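You operate a simulated robot arm through the tools that you are given. There is no shell and no other tool.

You run a simulated two-armed robot. Do the job below in one go: nothing can be reset, and whatever is moved stays where it is left.

TASK
Flush the hot engine till the heat pointer is in the green.
Fine: green valve open while you flush; then shut it and top the water up to the green band.

It is judged by the outcome, as a careful person would: the job done as asked, and still so three seconds after it is handed in. It fails if anything else is knocked over, pushed out of place, dropped, spilled or broken.

THE ROBOT
Two 7-joint arms with fingered hands on one trunk, on a base that moves. Base frame: it is fixed to the floor where the robot stands at the start and does not move with it; the origin is under the middle of the robot, x ahead of it, y to its left, z up. Lengths are in m, angles in rad, forces in N, time in s.
The left shoulder is at the start at [0.058, 0.185, 1.192], the right one opposite. With the tool pointing down near the work surface each hand reaches from about 0.1 to 0.82 m from the robot's upright axis, wherever it stands, measured 20 degrees to its own side. Places, roughly: black valve knob [1.1, -1.3, 0.8]; blue button [1, -1.5, 0.8]; green valve knob [1.1, -1.4, 0.8]; red speed lever [1.3, -1.4, 1.1]; red valve knob [1.2, -1.2, 0.8]; short lever [1.3, -1.2, 1.1]; yellow lock bar [1.4, -1, 0.8]. Payload 4 kg a hand.
Tool frame (each hand has its own): the origin (TCP) lies between the finger pads and is the grasp point; the fingertips stand 0.026 m ahead of it; z points along the fingers, y is the line along which they close. The gripper opens to 0.132 m; its body begins 0.073 m behind the TCP. The gripper is a hand of 3 fingers: y runs from the thumb to the fingers, the wrist lies at [0, 0, -0.224] in the tool frame, and closing takes about 1.5 s.
Orientation is told as [roll, pitch, yaw] about the base's x, y, z axes, in that order, counted from this pose: with the fingers straight down and closing along the base's y, the tool's x points along the base's -x, its y along +y and its z along -z.

THE INTERFACE
- The arms move only by the tool servo_tool. It takes "left_targets", "right_targets" or both (then of equal length, played together; a hand with none holds still); each is a list of rows, each an object of numbers (a shift or turn left out is 0, a gripper value left out holds the last): "rx", "ry", "rz": the turn, a rotation vector about the tool's x, y, z in rad; "tx", "ty", "tz": the shift along the tool's x, y, z in m; "fingers": the gripper command, from -1 (fully open) to 1 (shut), values between in proportion. In form: [{"rx": .., "ry": .., "rz": .., "tx": .., "ty": .., "tz": .., "fingers": ..}, ...]. A call has 1 to 20 rows; each row shifts and turns the commanded pose from where the row before left it, along the tool's axes as they then stand. Each row takes 0.2 s and may step no farther than 0.05 m and 0.15 rad from the row before; otherwise, or with a gripper value out of range, the whole call is refused. Where a pose cannot be reached the arm comes as near as it can. A force on the tool above 40 N (or 10 N above the force at the start of the call, whichever is more), or a blocked arm, ends the call early, and 0.2 s more pass. Each finger travels about 0.072 m/s and halts on what it meets, pressing with about 23 N; the grip force reading is that of the motor and also rises with nothing between the fingers. The clock runs only during rows and for 0.2 s after the last one: add rows that do not move to give the fingers time. It gives the time, the measured TCP pose, the force on the tool (base axes), the opening and the grip force at its end, in the units of the frame above (readings bear some noise), with the torque about the TCP (base axes, N m) and any sound that the robot's microphone picked up, and new pictures: "pictures" is both (left out), scene, wrist or none (wrist: the cameras of the hands that moved).
- Cameras (640 x 400 px; columns grow to the right, rows downward): "scene" is now at [0.1641, -0.0054, 1.4214]; the picture's right is [-0.05, -1.00, 0.01], its down [-0.57, 0.02, -0.82] and it looks along [0.82, -0.04, -0.57] (base axes); focal length 269 px, centre (320, 200). "left" rides on the left gripper at [-0.061, 0.003, -0.092] in its tool frame; the picture's right is [-0.05, -1.00, 0.00], its down [0.83, -0.04, -0.55] and it looks along [0.55, -0.03, 0.83] (tool axes); focal length 230 px, centre (320, 200). "right" rides on the right gripper at [0.062, 0.003, -0.092] in its tool frame; the picture's right is [-0.05, 1.00, 0.00], its down [-0.83, -0.04, -0.56] and it looks along [-0.55, -0.03, 0.83] (tool axes); focal length 230 px, centre (320, 200).
- raise_lower(by): moves the trunk up (or, below 0, down) by that many m; the arms and the scene camera ride with it, the base frame stays. It gives what a move gives, with no picture.
- base_move(legs): drives the robot by 1 to 6 legs, each [ahead, left, turn to the left] in m, m and rad, along the robot's own axes; the way and the turn of a leg run together, so that a leg with both is an arc; at most 1.5 m and 3.142 rad a leg. The arms and the cameras ride along, it lands a little off, and it stops where it bumps. It gives what a move gives, and a new picture of the scene camera.
- grasp_type(shape, hand): the hand has 3 fingers and takes this shape, open, in about a second: jaw (thumb against the fingers, like two jaws); tri (thumb and two fingers); tip (a fingertip pinch); poke (one finger out to press); point (the index stretched); flat (the hand flat); cup (the hand cupped); fist (a fist). The gripper value then closes the fingers along that shape, each until it touches; the sizes above hold for jaw. It gives what a move gives, with no picture.
- head_to(pan, tilt): turns the head with the scene camera to pan (to the left, within 1.501 rad either way) and tilt (down, from -0.506 to 1.204), counted from straight ahead of the robot (the tilt from the chest, where the trunk bows). It gives what a move gives, and a new picture of the scene camera.
- point_at(camera, pixels): for up to 12 pixels [column, row] of the newest picture of that camera ("zoom" is the newest enlarged one), the place [x, y, z] in the base frame of the surface seen there, good to about 0.002 m. It takes no simulated time.
- enlarge(camera, box): a new picture of the part [left, top, right, bottom] of that camera's present view, enlarged. It takes no simulated time.
- close_job(): hands the job in; it is judged then, once.

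Open the grippers and draw the arms clear of the work before you hand the job in, unless the task says otherwise.

The tools are called after ">>>" as name(argument=value, ...) on one line, values as JSON. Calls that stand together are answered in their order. servo_tool: Moves the arms, as the interface text tells. Its arguments: {"type":"object","properties":{"left_targets":{"type":"array","items":{"type":"object","properties":{"rx":{"type":"number"},"ry":{"type":"number"},"rz":{"type":"number"},"tx":{"type":"number"},"ty":{"type":"number"},"tz":{"type":"number"},"fingers":{"type":"number"}}}},"right_targets":{"type":"array","items":{"type":"object","properties":{"rx":{"type":"number"},"ry":{"type":"number"},"rz":{"type":"number"},"tx":{"type":"number"},"ty":{"type":"number"},"tz":{"type":"number"},"fingers":{"type":"number"}}}},"pictures":{"type":"string","enum":["both","scene","wrist","none"]}},"required":[]} The other tools are called the same way: raise_lower (by) moves the trunk up or down; grasp_type (shape, hand) gives the hand a shape; base_move (legs) drives the base; head_to (pan, tilt) turns the head that bears the scene camera; point_at (camera, pixels) gives the place of the surface under pixels of a picture; enlarge (camera, box) takes an enlarged picture of a part of a camera's view; close_job () hands the job in.

At the start:

```text
time_s: 0.0
left_ee_pos: [0.6056, 0.3033, 1.1216]
left_orientation: [0.0, 0.003, 0.0]
left_force: [-0.9, -0.5, -0.7]
left_moment: [-0.01, -0.02, 0.03]
left_finger_gap: 0.1319
left_grasp_force: 0.1
left_shape: jaw
right_ee_pos: [0.563, -0.197, 1.1051]
right_orientation: [-0.001, 0.001, 0.001]
right_force: [-0.1, 0.1, 0.1]
right_moment: [0.04, -0.02, 0.03]
right_finger_gap: 0.1319
right_grasp_force: 0.0
right_shape: jaw
trunk travel left (down, up): [-0.225, 0.237]
robot x, y, heading: [0.0003, -0.0011, 0.001]
head pan, tilt (commanded): [-0.047, 0.466]
```

scene: 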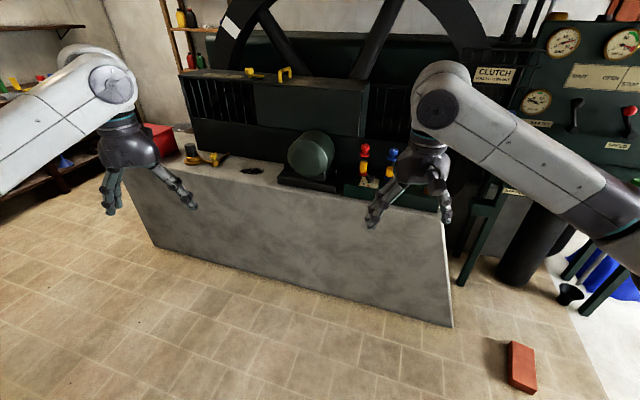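
right: 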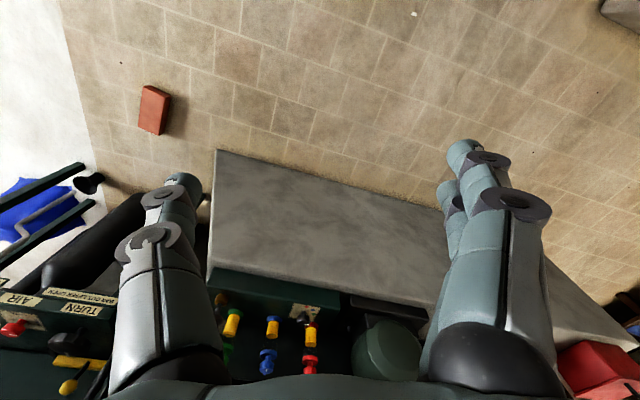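
left: 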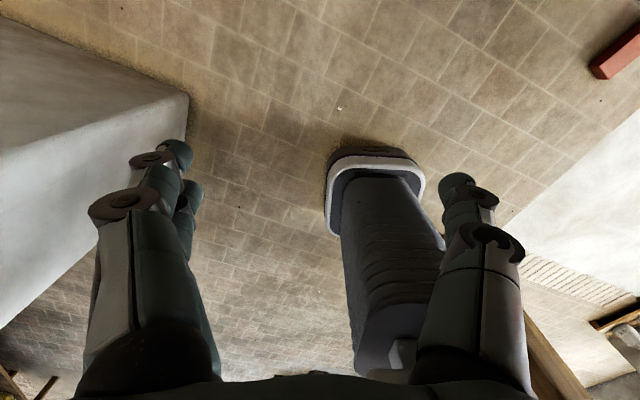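

The scene shows an engine on a plinth and a gauge board at the right edge. I turn the head to the right to see the panel better.

>>> head_to(pan=-0.8, tilt=0.3)

```text
time_s: 1.1
left_ee_pos: [0.6057, 0.303, 1.121]
left_orientation: [0.001, 0.003, -0.001]
left_force: [-1.0, 0.4, -0.5]
left_moment: [0.01, 0.01, -0.02]
left_finger_gap: 0.132
left_grasp_force: 0.0
left_shape: jaw
right_ee_pos: [0.5617, -0.1978, 1.104]
right_orientation: [0.001, -0.002, -0.001]
right_force: [0.6, -0.8, 0.0]
right_moment: [-0.01, 0.0, -0.02]
right_finger_gap: 0.1319
right_grasp_force: 0.0
right_shape: jaw
trunk travel left (down, up): [-0.225, 0.237]
robot x, y, heading: [0.0012, 0.0014, 0.002]
head pan, tilt (commanded): [-0.799, 0.3]
```

scene: 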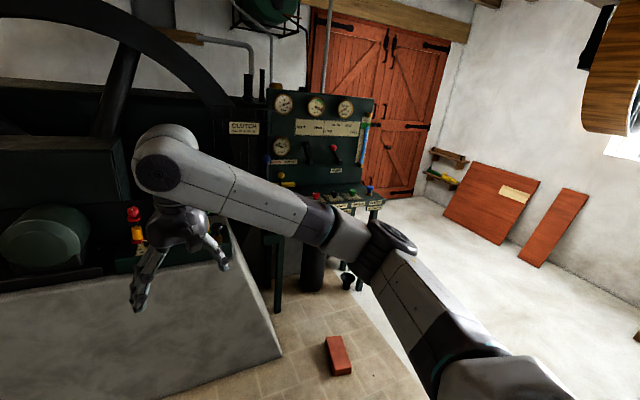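

The gauge board is at columns 260-385, rows 90-220. I enlarge it to read the labels.

>>> enlarge(camera="scene", box=[220, 80, 400, 220])

>>> enlarge(camera="scene", box=[260, 85, 385, 165])

>>> enlarge(camera="scene", box=[255, 150, 395, 240])

```text
2.86 times, centred on (310, 150) of scene
```

zoom: 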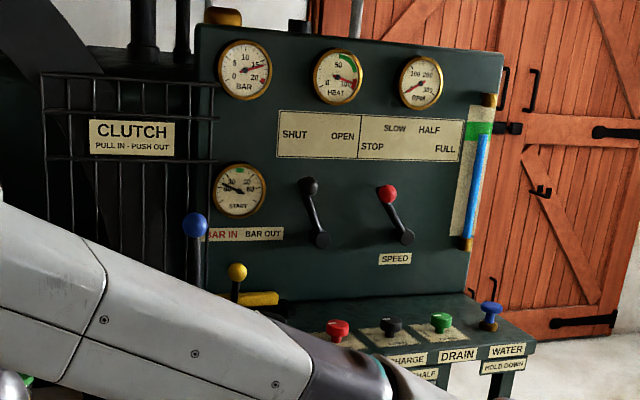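

```text
5.00 times, centred on (322, 125) of scene
```

zoom: 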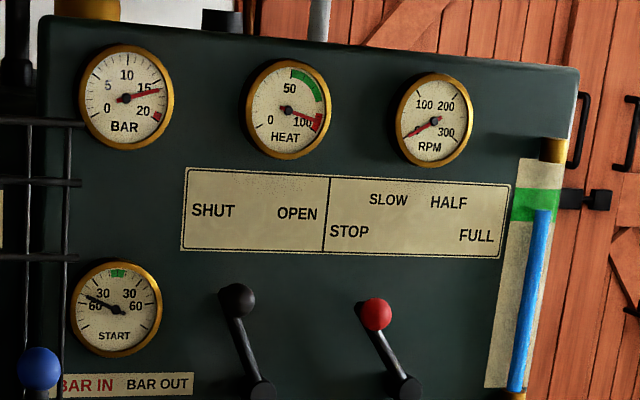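

```text
4.44 times, centred on (325, 195) of scene
```

zoom: 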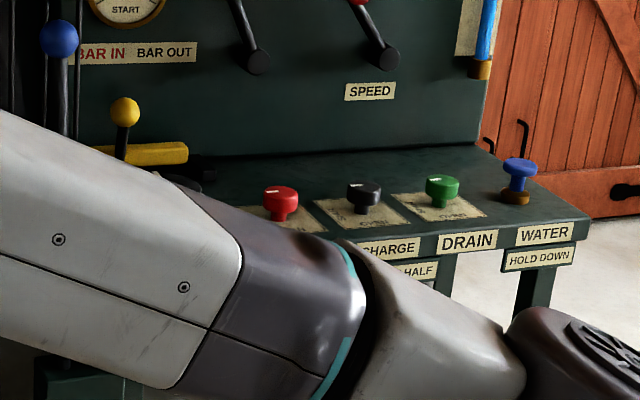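

Heat sits in the red at about 110, with the DRAIN (green) knob and the WATER "hold down" button on the shelf. I measure the panel, the brick and the things on the floor before driving.

>>> point_at(camera="scene", pixels=[[338, 355], [327, 345], [351, 372], [347, 282], [358, 285], [312, 270], [283, 355], [278, 290], [382, 212], [340, 293], [370, 190], [352, 193]])

>>> point_at(camera="zoom", pixels=[[442, 180], [442, 200], [520, 163], [518, 195], [365, 185], [282, 190], [590, 225], [480, 150], [345, 225], [125, 110], [260, 60], [485, 60]])

```text
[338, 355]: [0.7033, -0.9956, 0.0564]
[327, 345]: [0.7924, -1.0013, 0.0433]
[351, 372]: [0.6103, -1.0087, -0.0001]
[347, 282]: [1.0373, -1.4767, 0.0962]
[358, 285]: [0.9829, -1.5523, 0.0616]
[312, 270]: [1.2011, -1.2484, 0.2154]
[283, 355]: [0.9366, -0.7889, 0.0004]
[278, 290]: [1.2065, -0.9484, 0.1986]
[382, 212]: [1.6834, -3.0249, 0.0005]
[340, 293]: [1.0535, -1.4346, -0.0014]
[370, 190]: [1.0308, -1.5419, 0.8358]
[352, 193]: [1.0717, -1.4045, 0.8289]
```

```text
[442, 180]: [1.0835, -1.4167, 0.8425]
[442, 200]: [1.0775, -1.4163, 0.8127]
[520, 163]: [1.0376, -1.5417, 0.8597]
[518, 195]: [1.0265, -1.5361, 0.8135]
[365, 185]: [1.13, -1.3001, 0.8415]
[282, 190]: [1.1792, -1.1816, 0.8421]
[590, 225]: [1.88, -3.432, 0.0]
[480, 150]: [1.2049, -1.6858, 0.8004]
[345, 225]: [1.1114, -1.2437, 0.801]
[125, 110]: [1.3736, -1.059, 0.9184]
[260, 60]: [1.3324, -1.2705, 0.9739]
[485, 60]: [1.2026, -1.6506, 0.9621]
```

The knob row runs along about (-0.36,-0.93), so the board is yawed about -0.36 rad. The left wrist picture shows the robot's own base at (375,180), so I measure its footprint to keep clear of the brick.

>>> point_at(camera="left", pixels=[[330, 160], [375, 152], [420, 165], [332, 225], [422, 195], [350, 280], [445, 245], [360, 370], [345, 150], [400, 370]])

>>> head_to(pan=-0.9, tilt=0.9)

```text
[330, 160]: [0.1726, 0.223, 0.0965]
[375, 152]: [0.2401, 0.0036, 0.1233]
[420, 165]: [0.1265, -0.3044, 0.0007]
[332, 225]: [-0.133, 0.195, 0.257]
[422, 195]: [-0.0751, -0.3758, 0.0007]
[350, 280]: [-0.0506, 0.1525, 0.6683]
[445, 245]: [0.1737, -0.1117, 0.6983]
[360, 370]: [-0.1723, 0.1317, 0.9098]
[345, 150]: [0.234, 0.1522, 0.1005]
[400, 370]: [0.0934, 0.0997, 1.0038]
```

```text
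time_s: 2.1
left_ee_pos: [0.6058, 0.3025, 1.1216]
left_orientation: [-0.001, 0.002, 0.0]
left_force: [-0.1, -0.1, -0.2]
left_moment: [0.0, 0.0, -0.01]
left_finger_gap: 0.132
left_grasp_force: 0.1
left_shape: jaw
right_ee_pos: [0.5617, -0.1976, 1.1044]
right_orientation: [-0.001, -0.002, -0.001]
right_force: [-0.9, 0.0, 0.1]
right_moment: [0.02, -0.02, 0.0]
right_finger_gap: 0.1318
right_grasp_force: 0.1
right_shape: jaw
trunk travel left (down, up): [-0.225, 0.237]
robot x, y, heading: [0.0026, 0.0023, -0.004]
head pan, tilt (commanded): [-0.901, 0.901]
```

scene: 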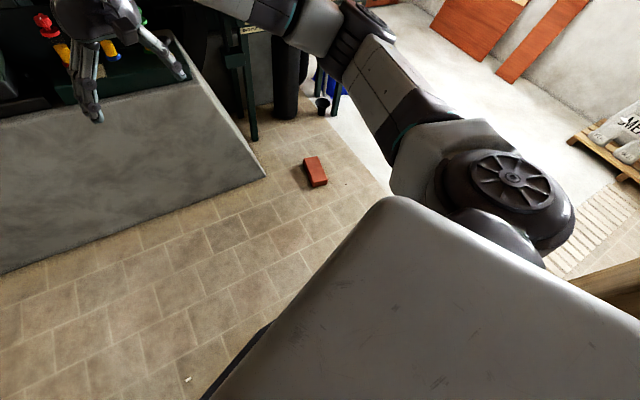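

The base is about ±0.24 by ±0.22 m; the brick is at (0.7,-1.0). I draw both arms back towards the robot before driving so they don't hit the levers on the board, and check obstacles on the right side.

>>> point_at(camera="scene", pixels=[[316, 172], [305, 160], [327, 184], [300, 170], [318, 187], [590, 145], [580, 275], [634, 235], [540, 270], [324, 108], [318, 80], [286, 118]])

>>> servo_tool(left_targets=[{"tx": 0.045}, {"tx": 0.045}, {"tx": 0.045}, {"tx": 0.045}, {"tx": 0.02}], right_targets=[{"tx": 0.045}, {"tx": 0.045}, {"tx": 0.045}, {"tx": 0.045}, {"tx": 0.0}], pictures="scene")

```text
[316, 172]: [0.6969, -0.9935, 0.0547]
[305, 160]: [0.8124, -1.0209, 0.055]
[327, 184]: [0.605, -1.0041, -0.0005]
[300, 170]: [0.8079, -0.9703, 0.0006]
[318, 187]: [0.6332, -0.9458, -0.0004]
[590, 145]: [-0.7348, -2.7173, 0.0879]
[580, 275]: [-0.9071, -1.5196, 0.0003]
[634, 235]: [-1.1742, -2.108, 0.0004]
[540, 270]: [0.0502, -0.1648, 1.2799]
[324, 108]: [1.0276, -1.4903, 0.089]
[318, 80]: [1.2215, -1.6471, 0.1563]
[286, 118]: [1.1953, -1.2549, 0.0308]
```

```text
time_s: 3.3
left_ee_pos: [0.4057, 0.3007, 1.1216]
left_orientation: [-0.001, 0.002, -0.001]
left_force: [0.7, 0.5, 0.1]
left_moment: [0.0, -0.01, 0.0]
left_finger_gap: 0.1319
left_grasp_force: 0.1
left_shape: jaw
right_ee_pos: [0.385, -0.1981, 1.1049]
right_orientation: [-0.001, 0.003, -0.001]
right_force: [0.1, 0.0, 0.0]
right_moment: [0.04, 0.01, 0.04]
right_finger_gap: 0.1316
right_grasp_force: 0.0
right_shape: jaw
trunk travel left (down, up): [-0.225, 0.237]
robot x, y, heading: [0.0022, -0.0015, -0.002]
head pan, tilt (commanded): [-0.901, 0.901]
```

scene: 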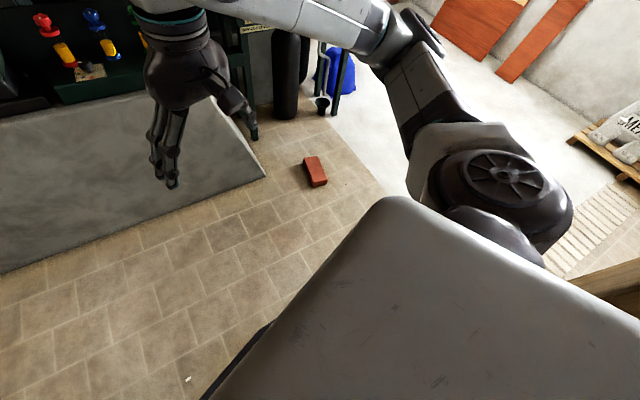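

The brick spans x 0.61-0.81, y -0.94 to -1.03, so there is a clear lane at y below -1.1. I strafe right, turn to face the board and advance part of the way.

>>> base_move(legs=[[0, -1.2, 0], [0, 0, -0.36], [0.25, 0, 0]])

>>> head_to(pan=0.0, tilt=0.35)

```text
time_s: 11.9
left_ee_pos: [0.7212, -1.1432, 1.1224]
left_orientation: [-0.001, 0.0, -0.35]
left_force: [-0.1, 1.4, 0.2]
left_moment: [-0.01, -0.02, 0.01]
left_finger_gap: 0.132
left_grasp_force: 0.1
left_shape: jaw
right_ee_pos: [0.5318, -1.6045, 1.1069]
right_orientation: [-0.001, -0.001, -0.349]
right_force: [0.4, 0.2, 0.6]
right_moment: [-0.01, -0.04, -0.01]
right_finger_gap: 0.132
right_grasp_force: 0.0
right_shape: jaw
trunk travel left (down, up): [-0.225, 0.237]
robot x, y, heading: [0.2402, -1.2879, -0.344]
head pan, tilt (commanded): [-0.901, 0.901]
```

scene: 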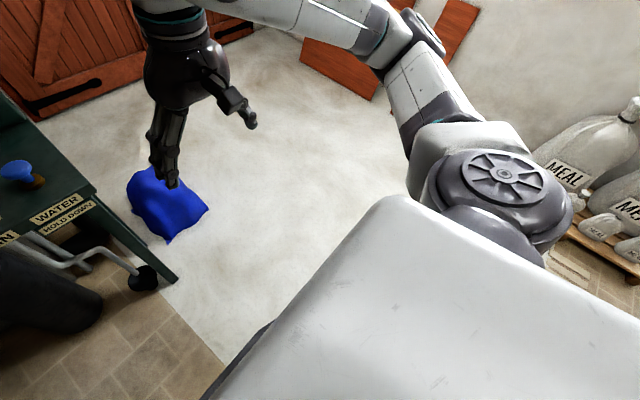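

```text
time_s: 13.1
left_ee_pos: [0.7235, -1.1426, 1.1217]
left_orientation: [-0.001, -0.001, -0.348]
left_force: [-0.6, 0.2, -0.4]
left_moment: [0.01, 0.0, 0.0]
left_finger_gap: 0.1321
left_grasp_force: 0.0
left_shape: jaw
right_ee_pos: [0.5311, -1.6046, 1.1065]
right_orientation: [0.0, 0.0, -0.349]
right_force: [0.1, 0.6, -0.3]
right_moment: [0.0, -0.02, 0.01]
right_finger_gap: 0.1319
right_grasp_force: 0.2
right_shape: jaw
trunk travel left (down, up): [-0.225, 0.237]
robot x, y, heading: [0.2359, -1.2879, -0.35]
head pan, tilt (commanded): [0.0, 0.351]
```

scene: 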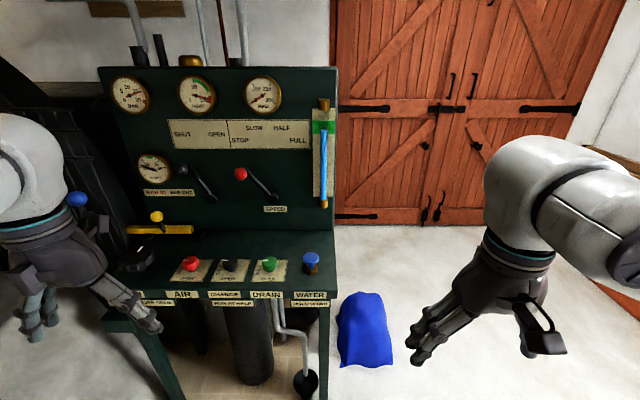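

Now the whole board is in view: green knob (269,265), blue button (311,262), heat gauge (198,97), water gauge (325,150). I enlarge the shelf and the gauges to read the markings.

>>> enlarge(camera="scene", box=[160, 235, 345, 320])

>>> enlarge(camera="scene", box=[100, 65, 345, 218])

>>> enlarge(camera="scene", box=[235, 240, 340, 310])

>>> point_at(camera="scene", pixels=[[269, 260], [269, 270], [311, 257], [311, 270], [330, 235], [336, 295], [230, 263], [191, 262], [241, 174], [306, 382], [325, 145], [200, 97]])

```text
3.46 times, centred on (252, 278) of scene
```

zoom: 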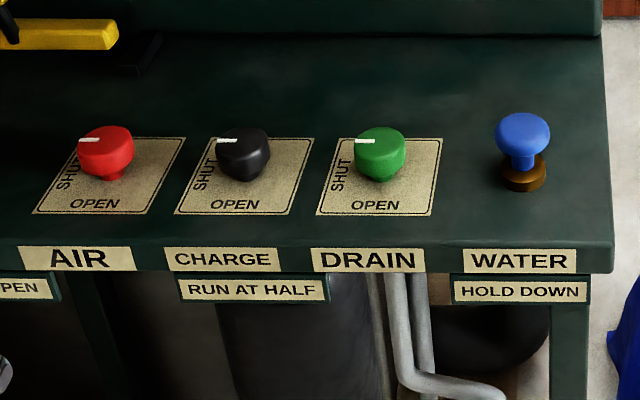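

```text
2.61 times, centred on (222, 142) of scene
```

zoom: 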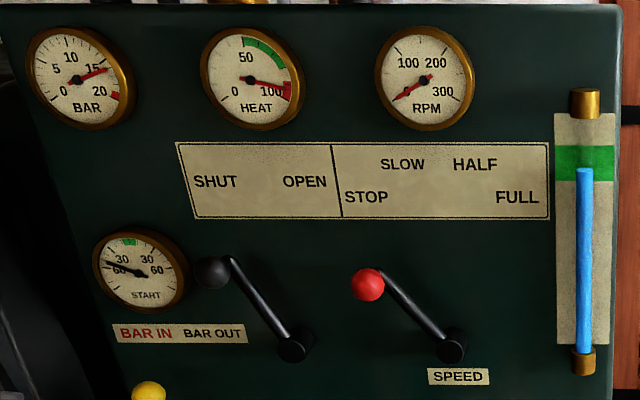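

```text
5.71 times, centred on (288, 275) of scene
```

zoom: 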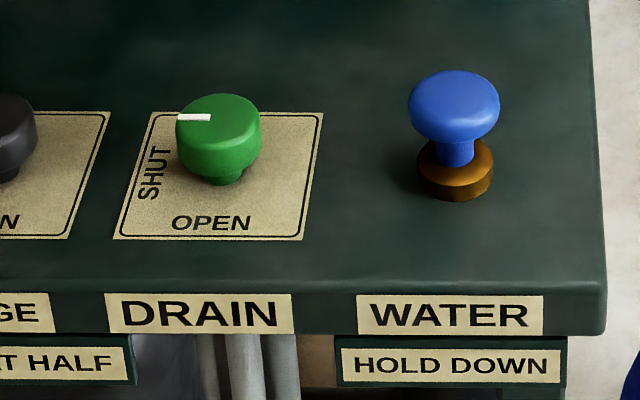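

```text
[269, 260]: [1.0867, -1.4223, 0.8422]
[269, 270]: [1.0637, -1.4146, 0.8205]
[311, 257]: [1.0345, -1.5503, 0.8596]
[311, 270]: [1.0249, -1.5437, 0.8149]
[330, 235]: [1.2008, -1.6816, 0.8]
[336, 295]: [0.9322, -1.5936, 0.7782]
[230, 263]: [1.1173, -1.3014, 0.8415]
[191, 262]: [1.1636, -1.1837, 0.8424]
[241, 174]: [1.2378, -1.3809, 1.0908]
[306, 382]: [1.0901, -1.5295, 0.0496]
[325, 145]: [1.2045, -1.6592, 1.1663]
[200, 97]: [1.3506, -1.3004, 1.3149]
```

The mark on the green knob points left at SHUT; OPEN is towards the robot, so it opens by a quarter turn counter-clockwise seen from above. The BAR OUT/other controls stay untouched; I get precise centres of knob and button and then advance 0.24 m.

>>> point_at(camera="zoom", pixels=[[218, 108], [180, 112], [258, 112], [220, 96], [218, 125], [454, 90], [454, 75], [454, 115], [412, 98], [496, 98], [455, 185], [10, 105]])

>>> base_move(legs=[[0.24, 0, 0]])

```text
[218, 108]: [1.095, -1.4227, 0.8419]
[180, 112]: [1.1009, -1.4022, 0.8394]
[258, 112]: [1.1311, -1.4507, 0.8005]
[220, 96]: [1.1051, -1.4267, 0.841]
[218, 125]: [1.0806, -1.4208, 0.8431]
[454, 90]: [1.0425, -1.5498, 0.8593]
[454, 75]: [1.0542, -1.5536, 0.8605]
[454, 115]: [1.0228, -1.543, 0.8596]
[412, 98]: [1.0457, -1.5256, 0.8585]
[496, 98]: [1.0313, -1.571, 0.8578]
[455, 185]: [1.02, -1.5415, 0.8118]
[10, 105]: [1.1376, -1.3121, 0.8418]
```

```text
time_s: 14.9
left_ee_pos: [0.9525, -1.2261, 1.1212]
left_orientation: [0.001, 0.0, -0.348]
left_force: [0.9, 0.0, 0.4]
left_moment: [-0.02, 0.03, 0.0]
left_finger_gap: 0.132
left_grasp_force: 0.2
left_shape: jaw
right_ee_pos: [0.7608, -1.6869, 1.1066]
right_orientation: [0.0, 0.001, -0.349]
right_force: [-0.7, -0.2, -0.3]
right_moment: [0.04, 0.03, 0.02]
right_finger_gap: 0.1319
right_grasp_force: 0.1
right_shape: jaw
trunk travel left (down, up): [-0.225, 0.237]
robot x, y, heading: [0.4666, -1.3681, -0.355]
head pan, tilt (commanded): [0.0, 0.351]
```

scene: 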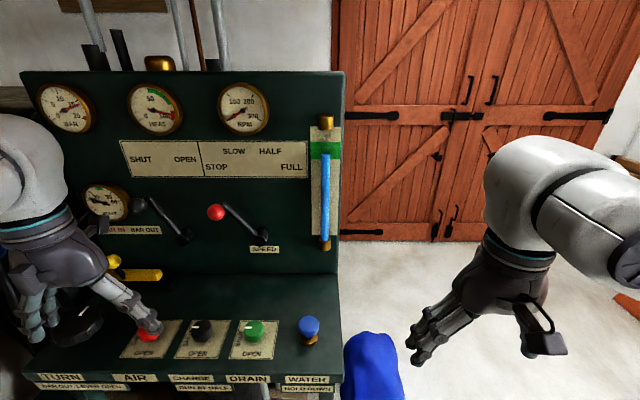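

Good view now: green knob near (253,330), blue button (309,328), heat gauge (153,107), water gauge (325,190). I zoom on the knob and button for exact positions.

>>> enlarge(camera="scene", box=[225, 305, 345, 380])

```text
5.33 times, centred on (285, 342) of scene
```

zoom: 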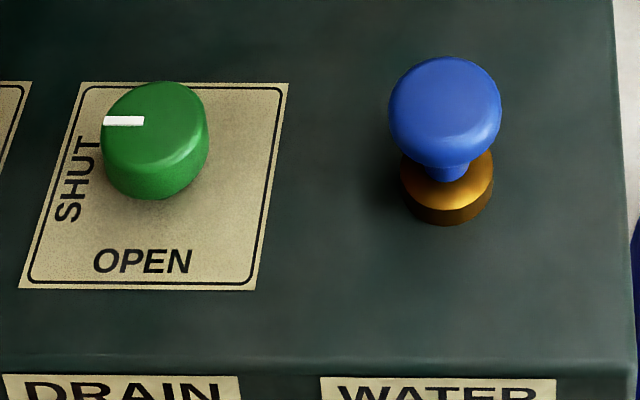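

>>> point_at(camera="zoom", pixels=[[155, 90], [152, 160], [106, 125], [202, 125], [152, 122], [155, 190], [445, 65], [445, 145], [394, 105], [497, 105], [445, 105], [446, 215]])

>>> point_at(camera="scene", pixels=[[325, 143], [325, 158], [325, 240], [153, 107], [127, 290], [153, 322], [150, 334], [146, 204], [216, 212]])

```text
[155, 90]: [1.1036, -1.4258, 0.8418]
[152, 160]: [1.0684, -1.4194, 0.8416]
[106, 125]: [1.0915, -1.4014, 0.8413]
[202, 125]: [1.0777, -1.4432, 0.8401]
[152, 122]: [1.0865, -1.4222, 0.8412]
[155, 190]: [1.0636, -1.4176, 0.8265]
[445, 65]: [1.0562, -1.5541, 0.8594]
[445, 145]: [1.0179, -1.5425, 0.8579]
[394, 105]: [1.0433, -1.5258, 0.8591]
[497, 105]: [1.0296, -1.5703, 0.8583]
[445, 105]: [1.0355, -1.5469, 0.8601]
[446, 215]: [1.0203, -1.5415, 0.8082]
```

```text
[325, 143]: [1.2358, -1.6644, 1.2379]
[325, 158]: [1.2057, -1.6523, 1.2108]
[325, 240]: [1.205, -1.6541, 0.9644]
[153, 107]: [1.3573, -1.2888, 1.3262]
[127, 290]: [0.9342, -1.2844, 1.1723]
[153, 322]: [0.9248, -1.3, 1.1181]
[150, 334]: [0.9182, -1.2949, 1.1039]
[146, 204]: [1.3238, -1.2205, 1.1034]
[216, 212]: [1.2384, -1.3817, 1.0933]
```

Green knob centre is (1.086,-1.422), top z 0.842, 0.044 m wide; blue button centre (1.037,-1.548), top z 0.860. I bring the left hand over the green knob at a safe height with fingers partly closed, and shape the right hand to poke.

>>> servo_tool(left_targets=[{"tx": -0.0275, "ty": -0.0199, "tz": 0.0244, "fingers": -0.1}, {"tx": -0.0275, "ty": -0.0199, "tz": 0.0244}, {"tx": -0.0275, "ty": -0.0199, "tz": 0.0244}, {"tx": -0.0275, "ty": -0.0199, "tz": 0.0244}, {"tx": -0.0275, "ty": -0.0199, "tz": 0.0244}, {"tx": -0.0275, "ty": -0.0199, "tz": 0.0244}, {"tx": -0.0275, "ty": -0.0199, "tz": 0.0244}, {}], pictures="both")

>>> grasp_type(hand="right", shape="poke")

```text
time_s: 16.7
left_ee_pos: [1.0871, -1.4196, 0.9526]
left_orientation: [0.0, 0.002, -0.346]
left_force: [0.2, 0.3, 1.3]
left_moment: [0.01, 0.01, 0.04]
left_finger_gap: 0.073
left_grasp_force: 0.2
left_shape: jaw
right_ee_pos: [0.7604, -1.6874, 1.1072]
right_orientation: [-0.001, -0.003, -0.35]
right_force: [-0.1, -0.3, 0.4]
right_moment: [-0.01, 0.01, 0.02]
right_finger_gap: 0.132
right_grasp_force: 0.0
right_shape: jaw
trunk travel left (down, up): [-0.225, 0.237]
robot x, y, heading: [0.4723, -1.3688, -0.35]
head pan, tilt (commanded): [0.0, 0.351]
```

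scene: 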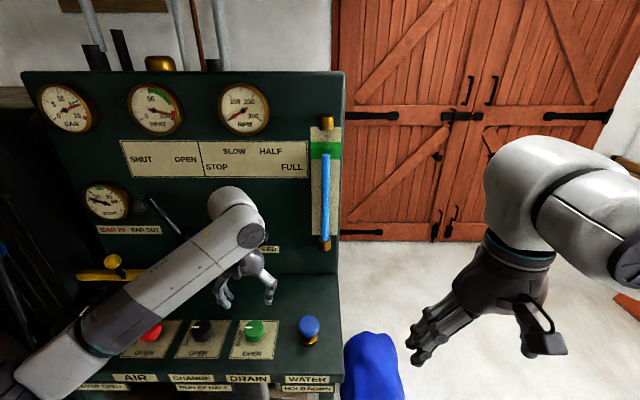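
left: 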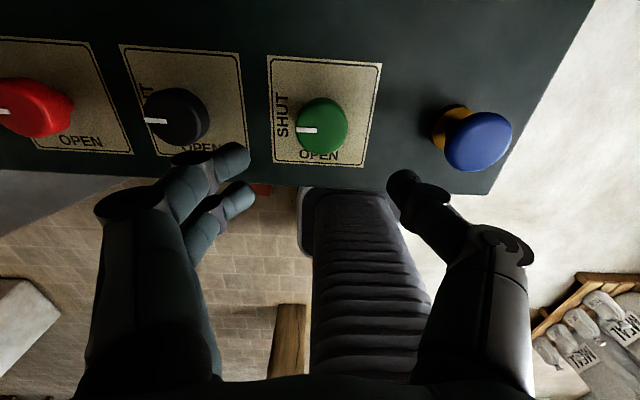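

```text
time_s: 17.6
left_ee_pos: [1.0879, -1.4192, 0.9523]
left_orientation: [0.0, -0.001, -0.35]
left_force: [-0.1, 0.2, -0.3]
left_moment: [-0.03, 0.02, 0.02]
left_finger_gap: 0.073
left_grasp_force: 0.0
left_shape: jaw
right_ee_pos: [0.7608, -1.6869, 1.1077]
right_orientation: [-0.001, 0.0, -0.349]
right_force: [0.2, 0.0, -0.1]
right_moment: [0.01, -0.03, 0.01]
right_finger_gap: 0.0
right_grasp_force: 0.0
right_shape: poke
trunk travel left (down, up): [-0.225, 0.237]
robot x, y, heading: [0.47, -1.3679, -0.35]
head pan, tilt (commanded): [0.0, 0.351]
```

The left hand is over the green knob (TCP within 3 mm) and both gauges stay visible. I rotate the left tool +0.78 rad about its z at this height so the quarter turn will be centred in the wrist's range.

>>> servo_tool(left_targets=[{"rz": 0.131}, {"rz": 0.131}, {"rz": 0.131}, {"rz": 0.131}, {"rz": 0.131}, {"rz": 0.131}, {}], pictures="both")

```text
time_s: 19.2
left_ee_pos: [1.0866, -1.4218, 0.9515]
left_orientation: [0.0, 0.001, -1.136]
left_force: [0.3, -0.4, 0.9]
left_moment: [-0.02, 0.04, -0.02]
left_finger_gap: 0.0734
left_grasp_force: 0.0
left_shape: jaw
right_ee_pos: [0.7598, -1.6883, 1.1059]
right_orientation: [-0.001, 0.001, -0.349]
right_force: [-0.2, -0.8, 0.0]
right_moment: [0.0, 0.03, -0.01]
right_finger_gap: 0.0
right_grasp_force: 0.0
right_shape: poke
trunk travel left (down, up): [-0.225, 0.237]
robot x, y, heading: [0.4689, -1.3708, -0.346]
head pan, tilt (commanded): [0.0, 0.351]
```

scene: 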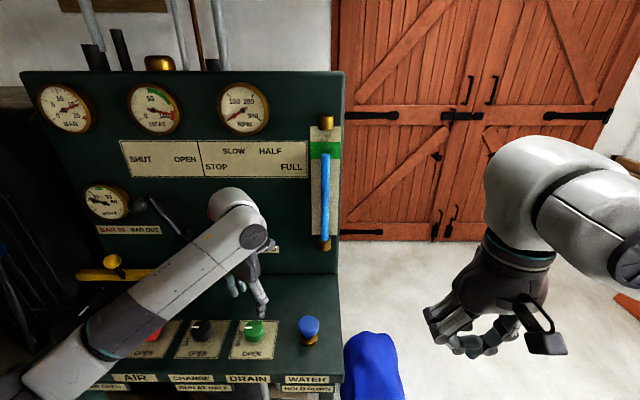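
left: 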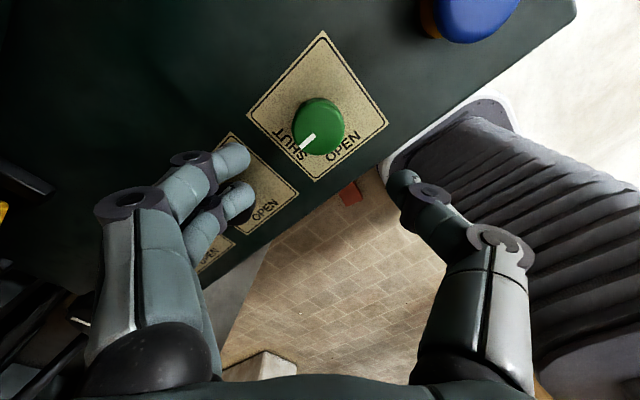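

The turn range works. Now I check what the right hand's poke shape looks like, to find its fingertip relative to the TCP.

>>> enlarge(camera="right", box=[0, 0, 640, 400])

>>> enlarge(camera="scene", box=[400, 230, 600, 380])

```text
1.00 times, centred on (320, 200) of right (not enlarged: the box is as wide or as high as the picture)
```

zoom: 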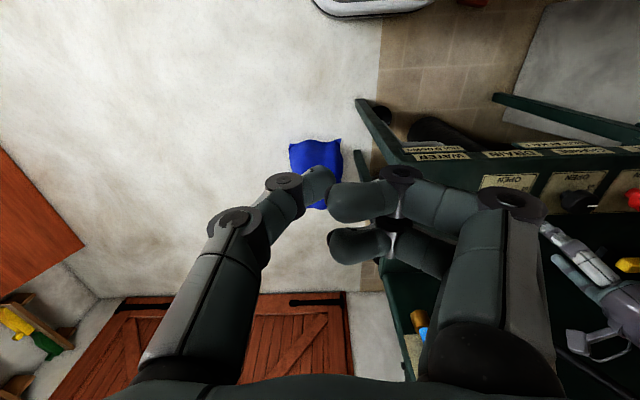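

```text
2.67 times, centred on (500, 305) of scene
```

zoom: 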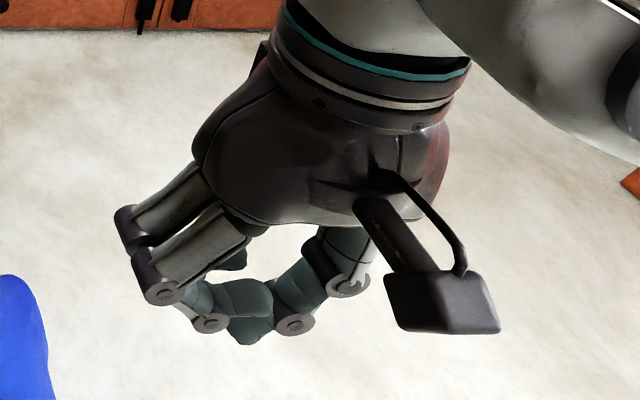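

In poke shape the fingertips meet near (330,195) in the right picture. I get the 3D places of the tips to know the lowest point.

>>> point_at(camera="right", pixels=[[318, 175], [322, 188], [340, 205], [345, 188], [340, 245], [335, 215], [360, 205], [285, 205], [370, 240], [500, 210], [240, 240]])

>>> point_at(camera="zoom", pixels=[[250, 335], [270, 300], [225, 300], [190, 310], [295, 315], [350, 285], [440, 310], [160, 290]])

```text
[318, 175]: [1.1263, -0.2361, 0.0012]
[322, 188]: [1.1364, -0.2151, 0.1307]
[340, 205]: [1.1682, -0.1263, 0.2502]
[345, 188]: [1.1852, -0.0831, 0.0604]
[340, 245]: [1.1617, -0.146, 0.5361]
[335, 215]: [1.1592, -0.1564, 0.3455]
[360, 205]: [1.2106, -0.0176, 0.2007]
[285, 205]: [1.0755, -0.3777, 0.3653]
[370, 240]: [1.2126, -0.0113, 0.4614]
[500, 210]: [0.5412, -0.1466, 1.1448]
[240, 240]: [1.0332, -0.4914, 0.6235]
```

```text
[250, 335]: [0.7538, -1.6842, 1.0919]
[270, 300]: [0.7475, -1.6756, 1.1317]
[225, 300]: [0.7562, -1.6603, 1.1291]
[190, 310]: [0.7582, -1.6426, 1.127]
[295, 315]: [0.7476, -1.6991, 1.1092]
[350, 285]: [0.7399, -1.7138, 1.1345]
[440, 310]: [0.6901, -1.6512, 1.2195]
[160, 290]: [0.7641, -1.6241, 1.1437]
```

The poke tip is on the tool axis, about 0.015 m ahead of the TCP. To keep the right hand clear of the left one I yaw it by 45° (camera bracket away to the right) and lean its wrist back-right, in place.

>>> servo_tool(right_targets=[{"rz": -0.131}, {"rz": -0.131}, {"rz": -0.131}, {"rz": -0.131}, {"rz": -0.131}, {"rz": -0.131}, {"rx": -0.05, "ry": -0.1125}, {"rx": -0.05, "ry": -0.1125}, {"rx": -0.05, "ry": -0.1125}, {"rx": -0.05, "ry": -0.1125}, {}], pictures="both")

```text
time_s: 21.6
left_ee_pos: [1.0868, -1.4212, 0.9508]
left_orientation: [0.001, -0.001, -1.134]
left_force: [0.5, -0.1, -0.4]
left_moment: [0.01, -0.02, 0.04]
left_finger_gap: 0.0731
left_grasp_force: 0.1
left_shape: jaw
right_ee_pos: [0.7616, -1.6878, 1.1065]
right_orientation: [0.078, -0.166, 0.43]
right_force: [0.0, -0.3, 0.5]
right_moment: [0.01, -0.01, 0.0]
right_finger_gap: 0.0
right_grasp_force: 0.1
right_shape: poke
right hand out of reach, approached as far as the arm can: row 8, 9, 10
trunk travel left (down, up): [-0.225, 0.237]
robot x, y, heading: [0.4682, -1.372, -0.35]
head pan, tilt (commanded): [0.0, 0.351]
```

scene: 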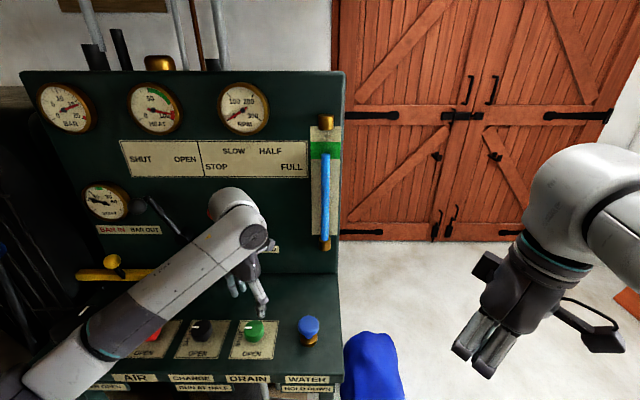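
right: 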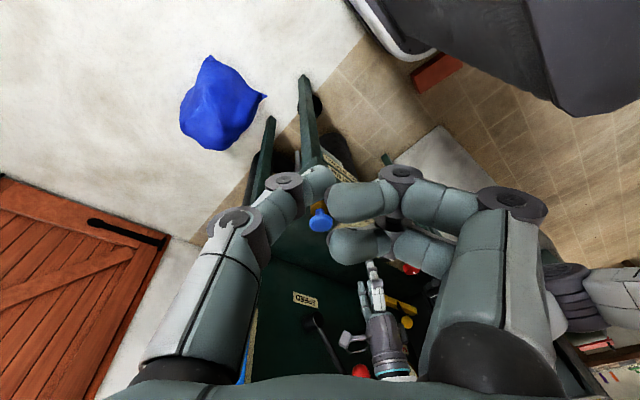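

The tilt was limited near the body. I move the right hand forward part of the way toward the blue button first, then check the pose.

>>> servo_tool(right_targets=[{"tx": -0.035, "tz": 0.0245}, {"tx": -0.035, "tz": 0.0245}, {"tx": -0.035, "tz": 0.0245}, {"tx": -0.035, "tz": 0.0245}, {}], pictures="scene")

```text
time_s: 22.8
left_ee_pos: [1.0848, -1.4206, 0.9525]
left_orientation: [0.0, 0.001, -1.135]
left_force: [0.2, -1.2, 0.6]
left_moment: [-0.02, -0.01, 0.04]
left_finger_gap: 0.0728
left_grasp_force: 0.0
left_shape: jaw
right_ee_pos: [0.8952, -1.6192, 1.0326]
right_orientation: [0.076, -0.168, 0.431]
right_force: [-0.1, 0.3, 0.0]
right_moment: [-0.01, -0.03, 0.02]
right_finger_gap: 0.0
right_grasp_force: 0.1
right_shape: poke
trunk travel left (down, up): [-0.225, 0.237]
robot x, y, heading: [0.4672, -1.3689, -0.346]
head pan, tilt (commanded): [0.0, 0.351]
```

scene: 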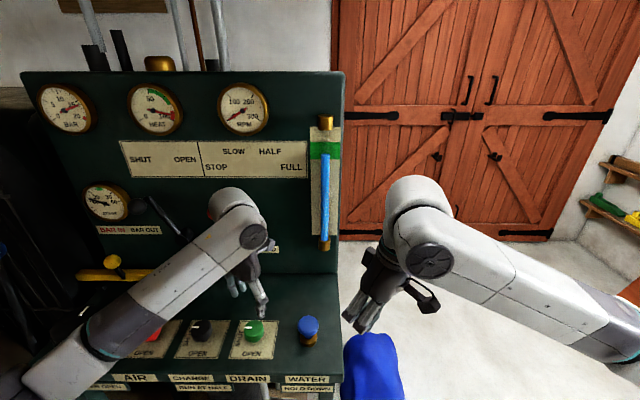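

The right hand moved as commanded. Now I add the lean (wrist to the back-right) here.

>>> servo_tool(right_targets=[{"rx": -0.05, "ry": -0.09}, {"rx": -0.05, "ry": -0.09}, {"rx": -0.05, "ry": -0.09}, {}], pictures="scene")

```text
time_s: 23.8
left_ee_pos: [1.0859, -1.4211, 0.9514]
left_orientation: [-0.002, 0.0, -1.134]
left_force: [0.2, -0.3, -0.7]
left_moment: [-0.03, -0.02, -0.01]
left_finger_gap: 0.0733
left_grasp_force: 0.1
left_shape: jaw
right_ee_pos: [0.8976, -1.6172, 1.0325]
right_orientation: [0.241, -0.436, 0.387]
right_force: [0.4, 0.8, 0.1]
right_moment: [-0.05, 0.05, -0.02]
right_finger_gap: 0.0
right_grasp_force: 0.0
right_shape: poke
trunk travel left (down, up): [-0.225, 0.237]
robot x, y, heading: [0.4681, -1.3674, -0.346]
head pan, tilt (commanded): [0.0, 0.351]
```

scene: 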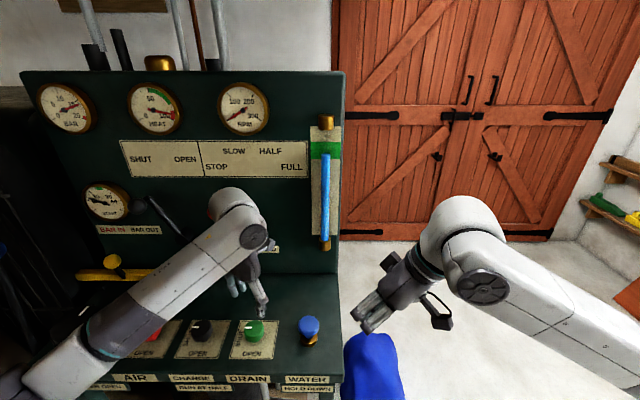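

The right hand leans nicely, wrist to the right. I zoom on its fingertips to measure where the tip is.

>>> enlarge(camera="scene", box=[330, 245, 460, 345])

```text
4.00 times, centred on (395, 295) of scene
```

zoom: 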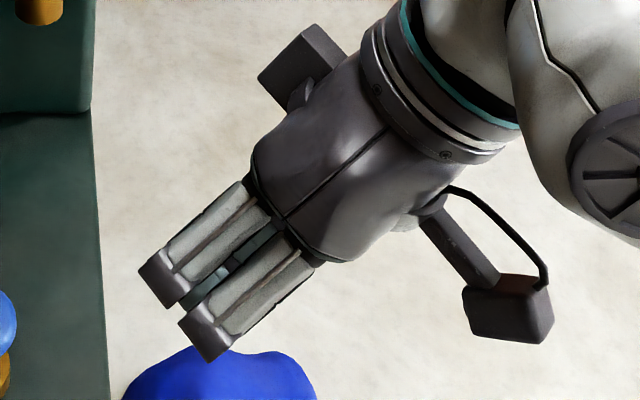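

The fingertips are hidden behind the knuckles from here. I look through the right wrist camera, enlarged, to see the tips.

>>> enlarge(camera="right", box=[220, 120, 480, 290])

```text
2.35 times, centred on (350, 205) of right
```

zoom: 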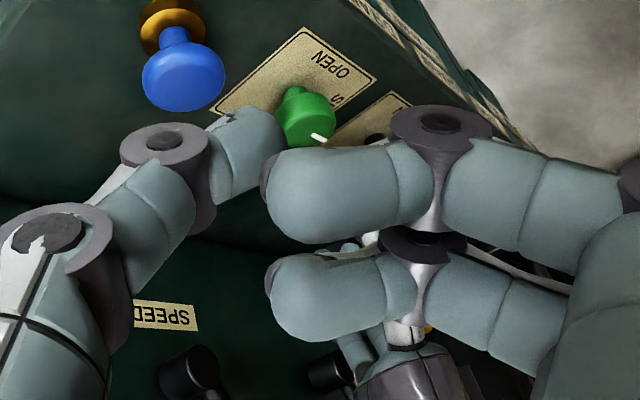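

I measure the tips of thumb and fingers in this view.

>>> point_at(camera="zoom", pixels=[[270, 125], [250, 115], [275, 145], [235, 160], [280, 180], [300, 165], [285, 215], [350, 170], [290, 300], [350, 300], [180, 140], [440, 120]])

```text
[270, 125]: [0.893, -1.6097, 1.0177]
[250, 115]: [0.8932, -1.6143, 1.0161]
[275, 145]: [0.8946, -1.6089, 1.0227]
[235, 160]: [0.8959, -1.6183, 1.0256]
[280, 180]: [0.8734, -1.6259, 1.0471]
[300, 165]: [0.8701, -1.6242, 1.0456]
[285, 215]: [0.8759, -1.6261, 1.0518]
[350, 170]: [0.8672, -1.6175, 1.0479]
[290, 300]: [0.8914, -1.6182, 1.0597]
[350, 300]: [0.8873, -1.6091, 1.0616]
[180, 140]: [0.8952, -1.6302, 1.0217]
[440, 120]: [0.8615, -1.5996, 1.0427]
```

The lowest part of the poke is the thumb tip, about 0.015 m below the TCP. Next I lower the left hand onto the green knob (TCP to z 0.835) with the fingers still 0.073 open, watching the force.

>>> servo_tool(left_targets=[{"tz": 0.03}, {"tz": 0.03}, {"tz": 0.03}, {"tz": 0.015}, {"tz": 0.011}, {}], pictures="both")

```text
time_s: 25.2
left_ee_pos: [1.0863, -1.4216, 0.8356]
left_orientation: [-0.001, 0.001, -1.135]
left_force: [0.5, 0.8, 0.2]
left_moment: [0.01, 0.0, -0.01]
left_finger_gap: 0.0728
left_grasp_force: 0.1
left_shape: jaw
right_ee_pos: [0.8967, -1.6168, 1.0321]
right_orientation: [0.24, -0.435, 0.387]
right_force: [0.2, 1.1, 0.7]
right_moment: [-0.01, -0.04, 0.01]
right_finger_gap: 0.0
right_grasp_force: 0.2
right_shape: poke
trunk travel left (down, up): [-0.225, 0.237]
robot x, y, heading: [0.466, -1.3712, -0.353]
head pan, tilt (commanded): [0.0, 0.351]
```

scene: 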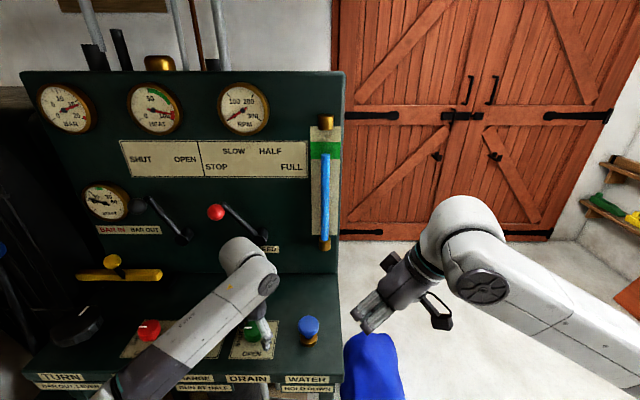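
left: 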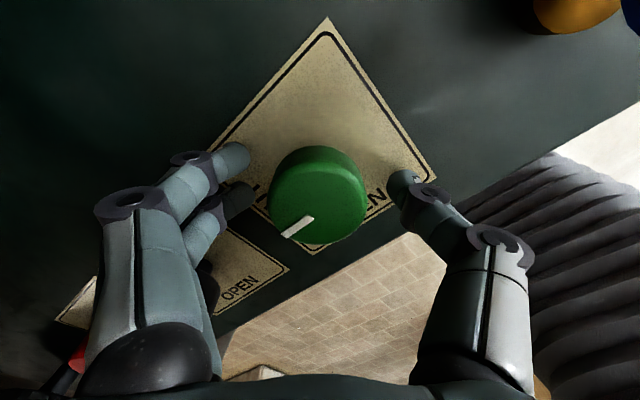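

The green knob is centred between the finger pads at (318,195). I close the left fingers on it and let the grip settle; at the same time nothing else moves.

>>> servo_tool(left_targets=[{"fingers": 0.6}, {"fingers": 0.6}, {"fingers": 1.0}, {"fingers": 1.0}, {"fingers": 1.0}], pictures="wrist")

```text
time_s: 26.4
left_ee_pos: [1.0865, -1.4231, 0.8351]
left_orientation: [-0.002, 0.001, -1.135]
left_force: [-1.8, -1.6, -8.6]
left_moment: [-0.03, 0.06, -0.01]
left_finger_gap: 0.0354
left_grasp_force: 22.5
left_shape: jaw
right_ee_pos: [0.8971, -1.6178, 1.0322]
right_orientation: [0.241, -0.436, 0.384]
right_force: [-0.4, 0.2, 0.5]
right_moment: [0.02, 0.01, 0.0]
right_finger_gap: 0.0001
right_grasp_force: 0.1
right_shape: poke
trunk travel left (down, up): [-0.225, 0.237]
robot x, y, heading: [0.466, -1.3703, -0.347]
head pan, tilt (commanded): [0.0, 0.351]
```

left: 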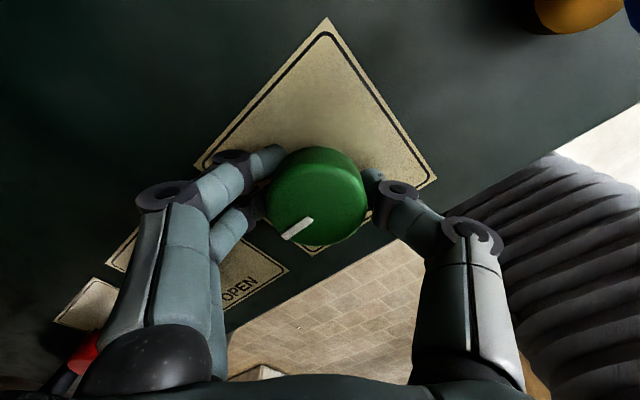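

Gripped (22 N, gap 0.035) and the knob mark is unmoved. Now I bring the right poke tip to hover about 0.025 m above the blue button.

>>> servo_tool(right_targets=[{"tx": -0.0165, "ty": -0.0068, "tz": 0.0363}, {"tx": -0.0165, "ty": -0.0068, "tz": 0.0363}, {"tx": -0.0165, "ty": -0.0068, "tz": 0.0363}, {"tx": -0.0165, "ty": -0.0068, "tz": 0.0363}, {"tx": -0.0165, "ty": -0.0068, "tz": 0.0363}, {}], pictures="both")

```text
time_s: 27.8
left_ee_pos: [1.0864, -1.4236, 0.8337]
left_orientation: [-0.002, 0.002, -1.135]
left_force: [-4.5, -0.4, -12.9]
left_moment: [-0.06, 0.18, -0.02]
left_finger_gap: 0.0349
left_grasp_force: 23.0
left_shape: jaw
right_ee_pos: [1.0363, -1.551, 0.9004]
right_orientation: [0.24, -0.436, 0.387]
right_force: [-0.3, 0.1, -0.2]
right_moment: [0.0, 0.05, 0.04]
right_finger_gap: 0.0
right_grasp_force: 0.1
right_shape: poke
trunk travel left (down, up): [-0.225, 0.237]
robot x, y, heading: [0.4732, -1.3685, -0.349]
head pan, tilt (commanded): [0.0, 0.351]
```

scene: 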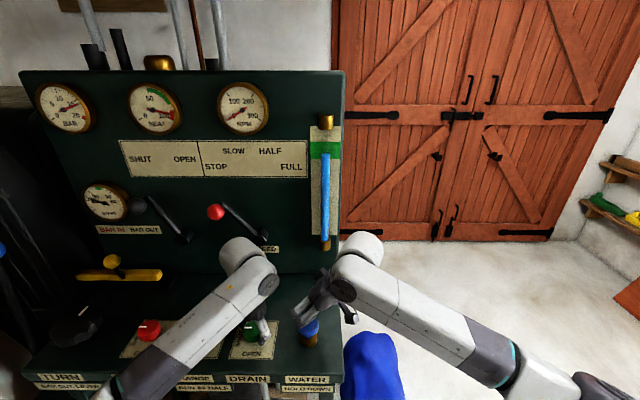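
right: 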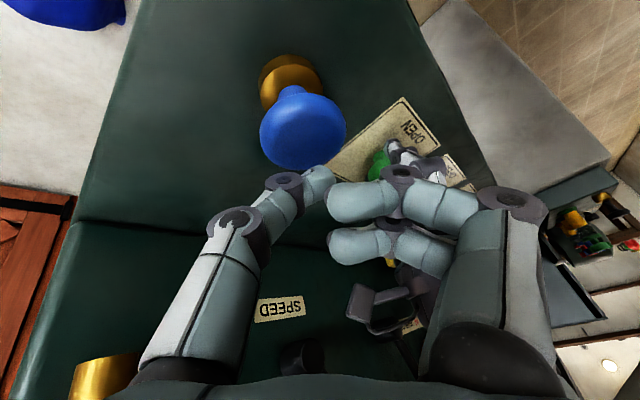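

The right hand hovers over the blue button; gauges stay visible. I zoom to check alignment between the poke tip and the button.

>>> enlarge(camera="scene", box=[225, 260, 370, 355])

>>> enlarge(camera="right", box=[230, 80, 430, 220])

```text
4.21 times, centred on (298, 308) of scene
```

zoom: 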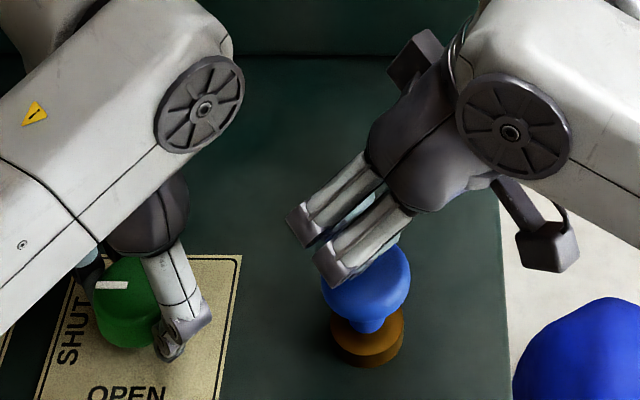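

```text
2.86 times, centred on (330, 150) of right
```

zoom: 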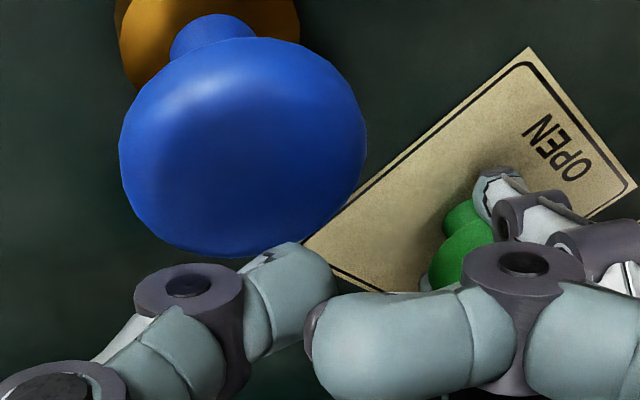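

I measure the thumb tip and button top in this zoom to confirm they line up vertically.

>>> point_at(camera="zoom", pixels=[[295, 250], [270, 265], [310, 270], [290, 290], [250, 320], [235, 160], [240, 240], [150, 150], [345, 150], [330, 360], [185, 270]])

```text
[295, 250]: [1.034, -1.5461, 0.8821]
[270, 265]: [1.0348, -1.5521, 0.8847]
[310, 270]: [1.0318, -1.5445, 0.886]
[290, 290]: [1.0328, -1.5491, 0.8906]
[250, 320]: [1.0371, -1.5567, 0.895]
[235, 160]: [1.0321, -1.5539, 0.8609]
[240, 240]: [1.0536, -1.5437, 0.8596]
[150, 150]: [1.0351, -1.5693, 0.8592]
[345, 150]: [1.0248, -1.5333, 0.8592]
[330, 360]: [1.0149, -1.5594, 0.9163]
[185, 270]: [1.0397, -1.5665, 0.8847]
```

The thumb tip is right over the button centre, about 0.02 m above it. Now I turn the green valve half of its way towards OPEN (counter-clockwise from above, rz negative) and check the grip holds.

>>> servo_tool(left_targets=[{"rz": -0.131}, {"rz": -0.131}, {"rz": -0.131}, {"rz": -0.131}, {"rz": -0.131}], pictures="both")

```text
time_s: 29.0
left_ee_pos: [1.0874, -1.4228, 0.834]
left_orientation: [0.0, 0.004, -0.477]
left_force: [7.7, -3.1, -11.3]
left_moment: [-0.16, -0.06, -0.06]
left_finger_gap: 0.0344
left_grasp_force: 22.9
left_shape: jaw
right_ee_pos: [1.0388, -1.5504, 0.8988]
right_orientation: [0.24, -0.432, 0.386]
right_force: [-0.1, 0.5, 0.7]
right_moment: [0.0, 0.0, 0.02]
right_finger_gap: 0.0
right_grasp_force: 0.0
right_shape: poke
trunk travel left (down, up): [-0.225, 0.237]
robot x, y, heading: [0.4671, -1.3672, -0.348]
head pan, tilt (commanded): [0.0, 0.351]
```

scene: 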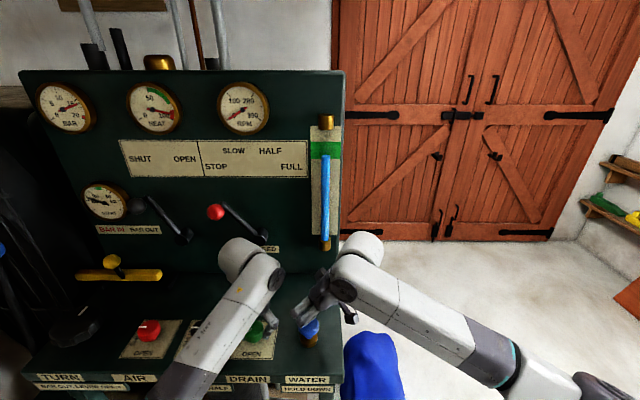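
left: 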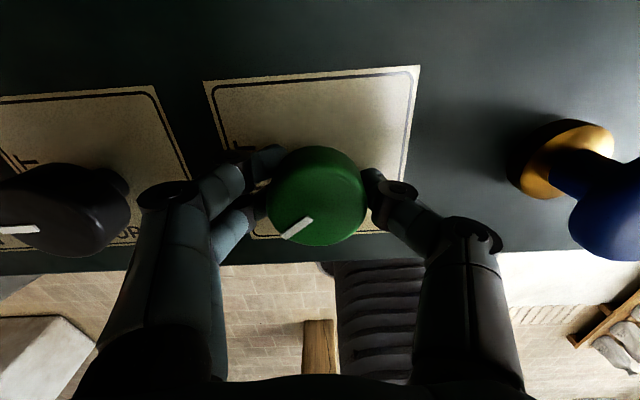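

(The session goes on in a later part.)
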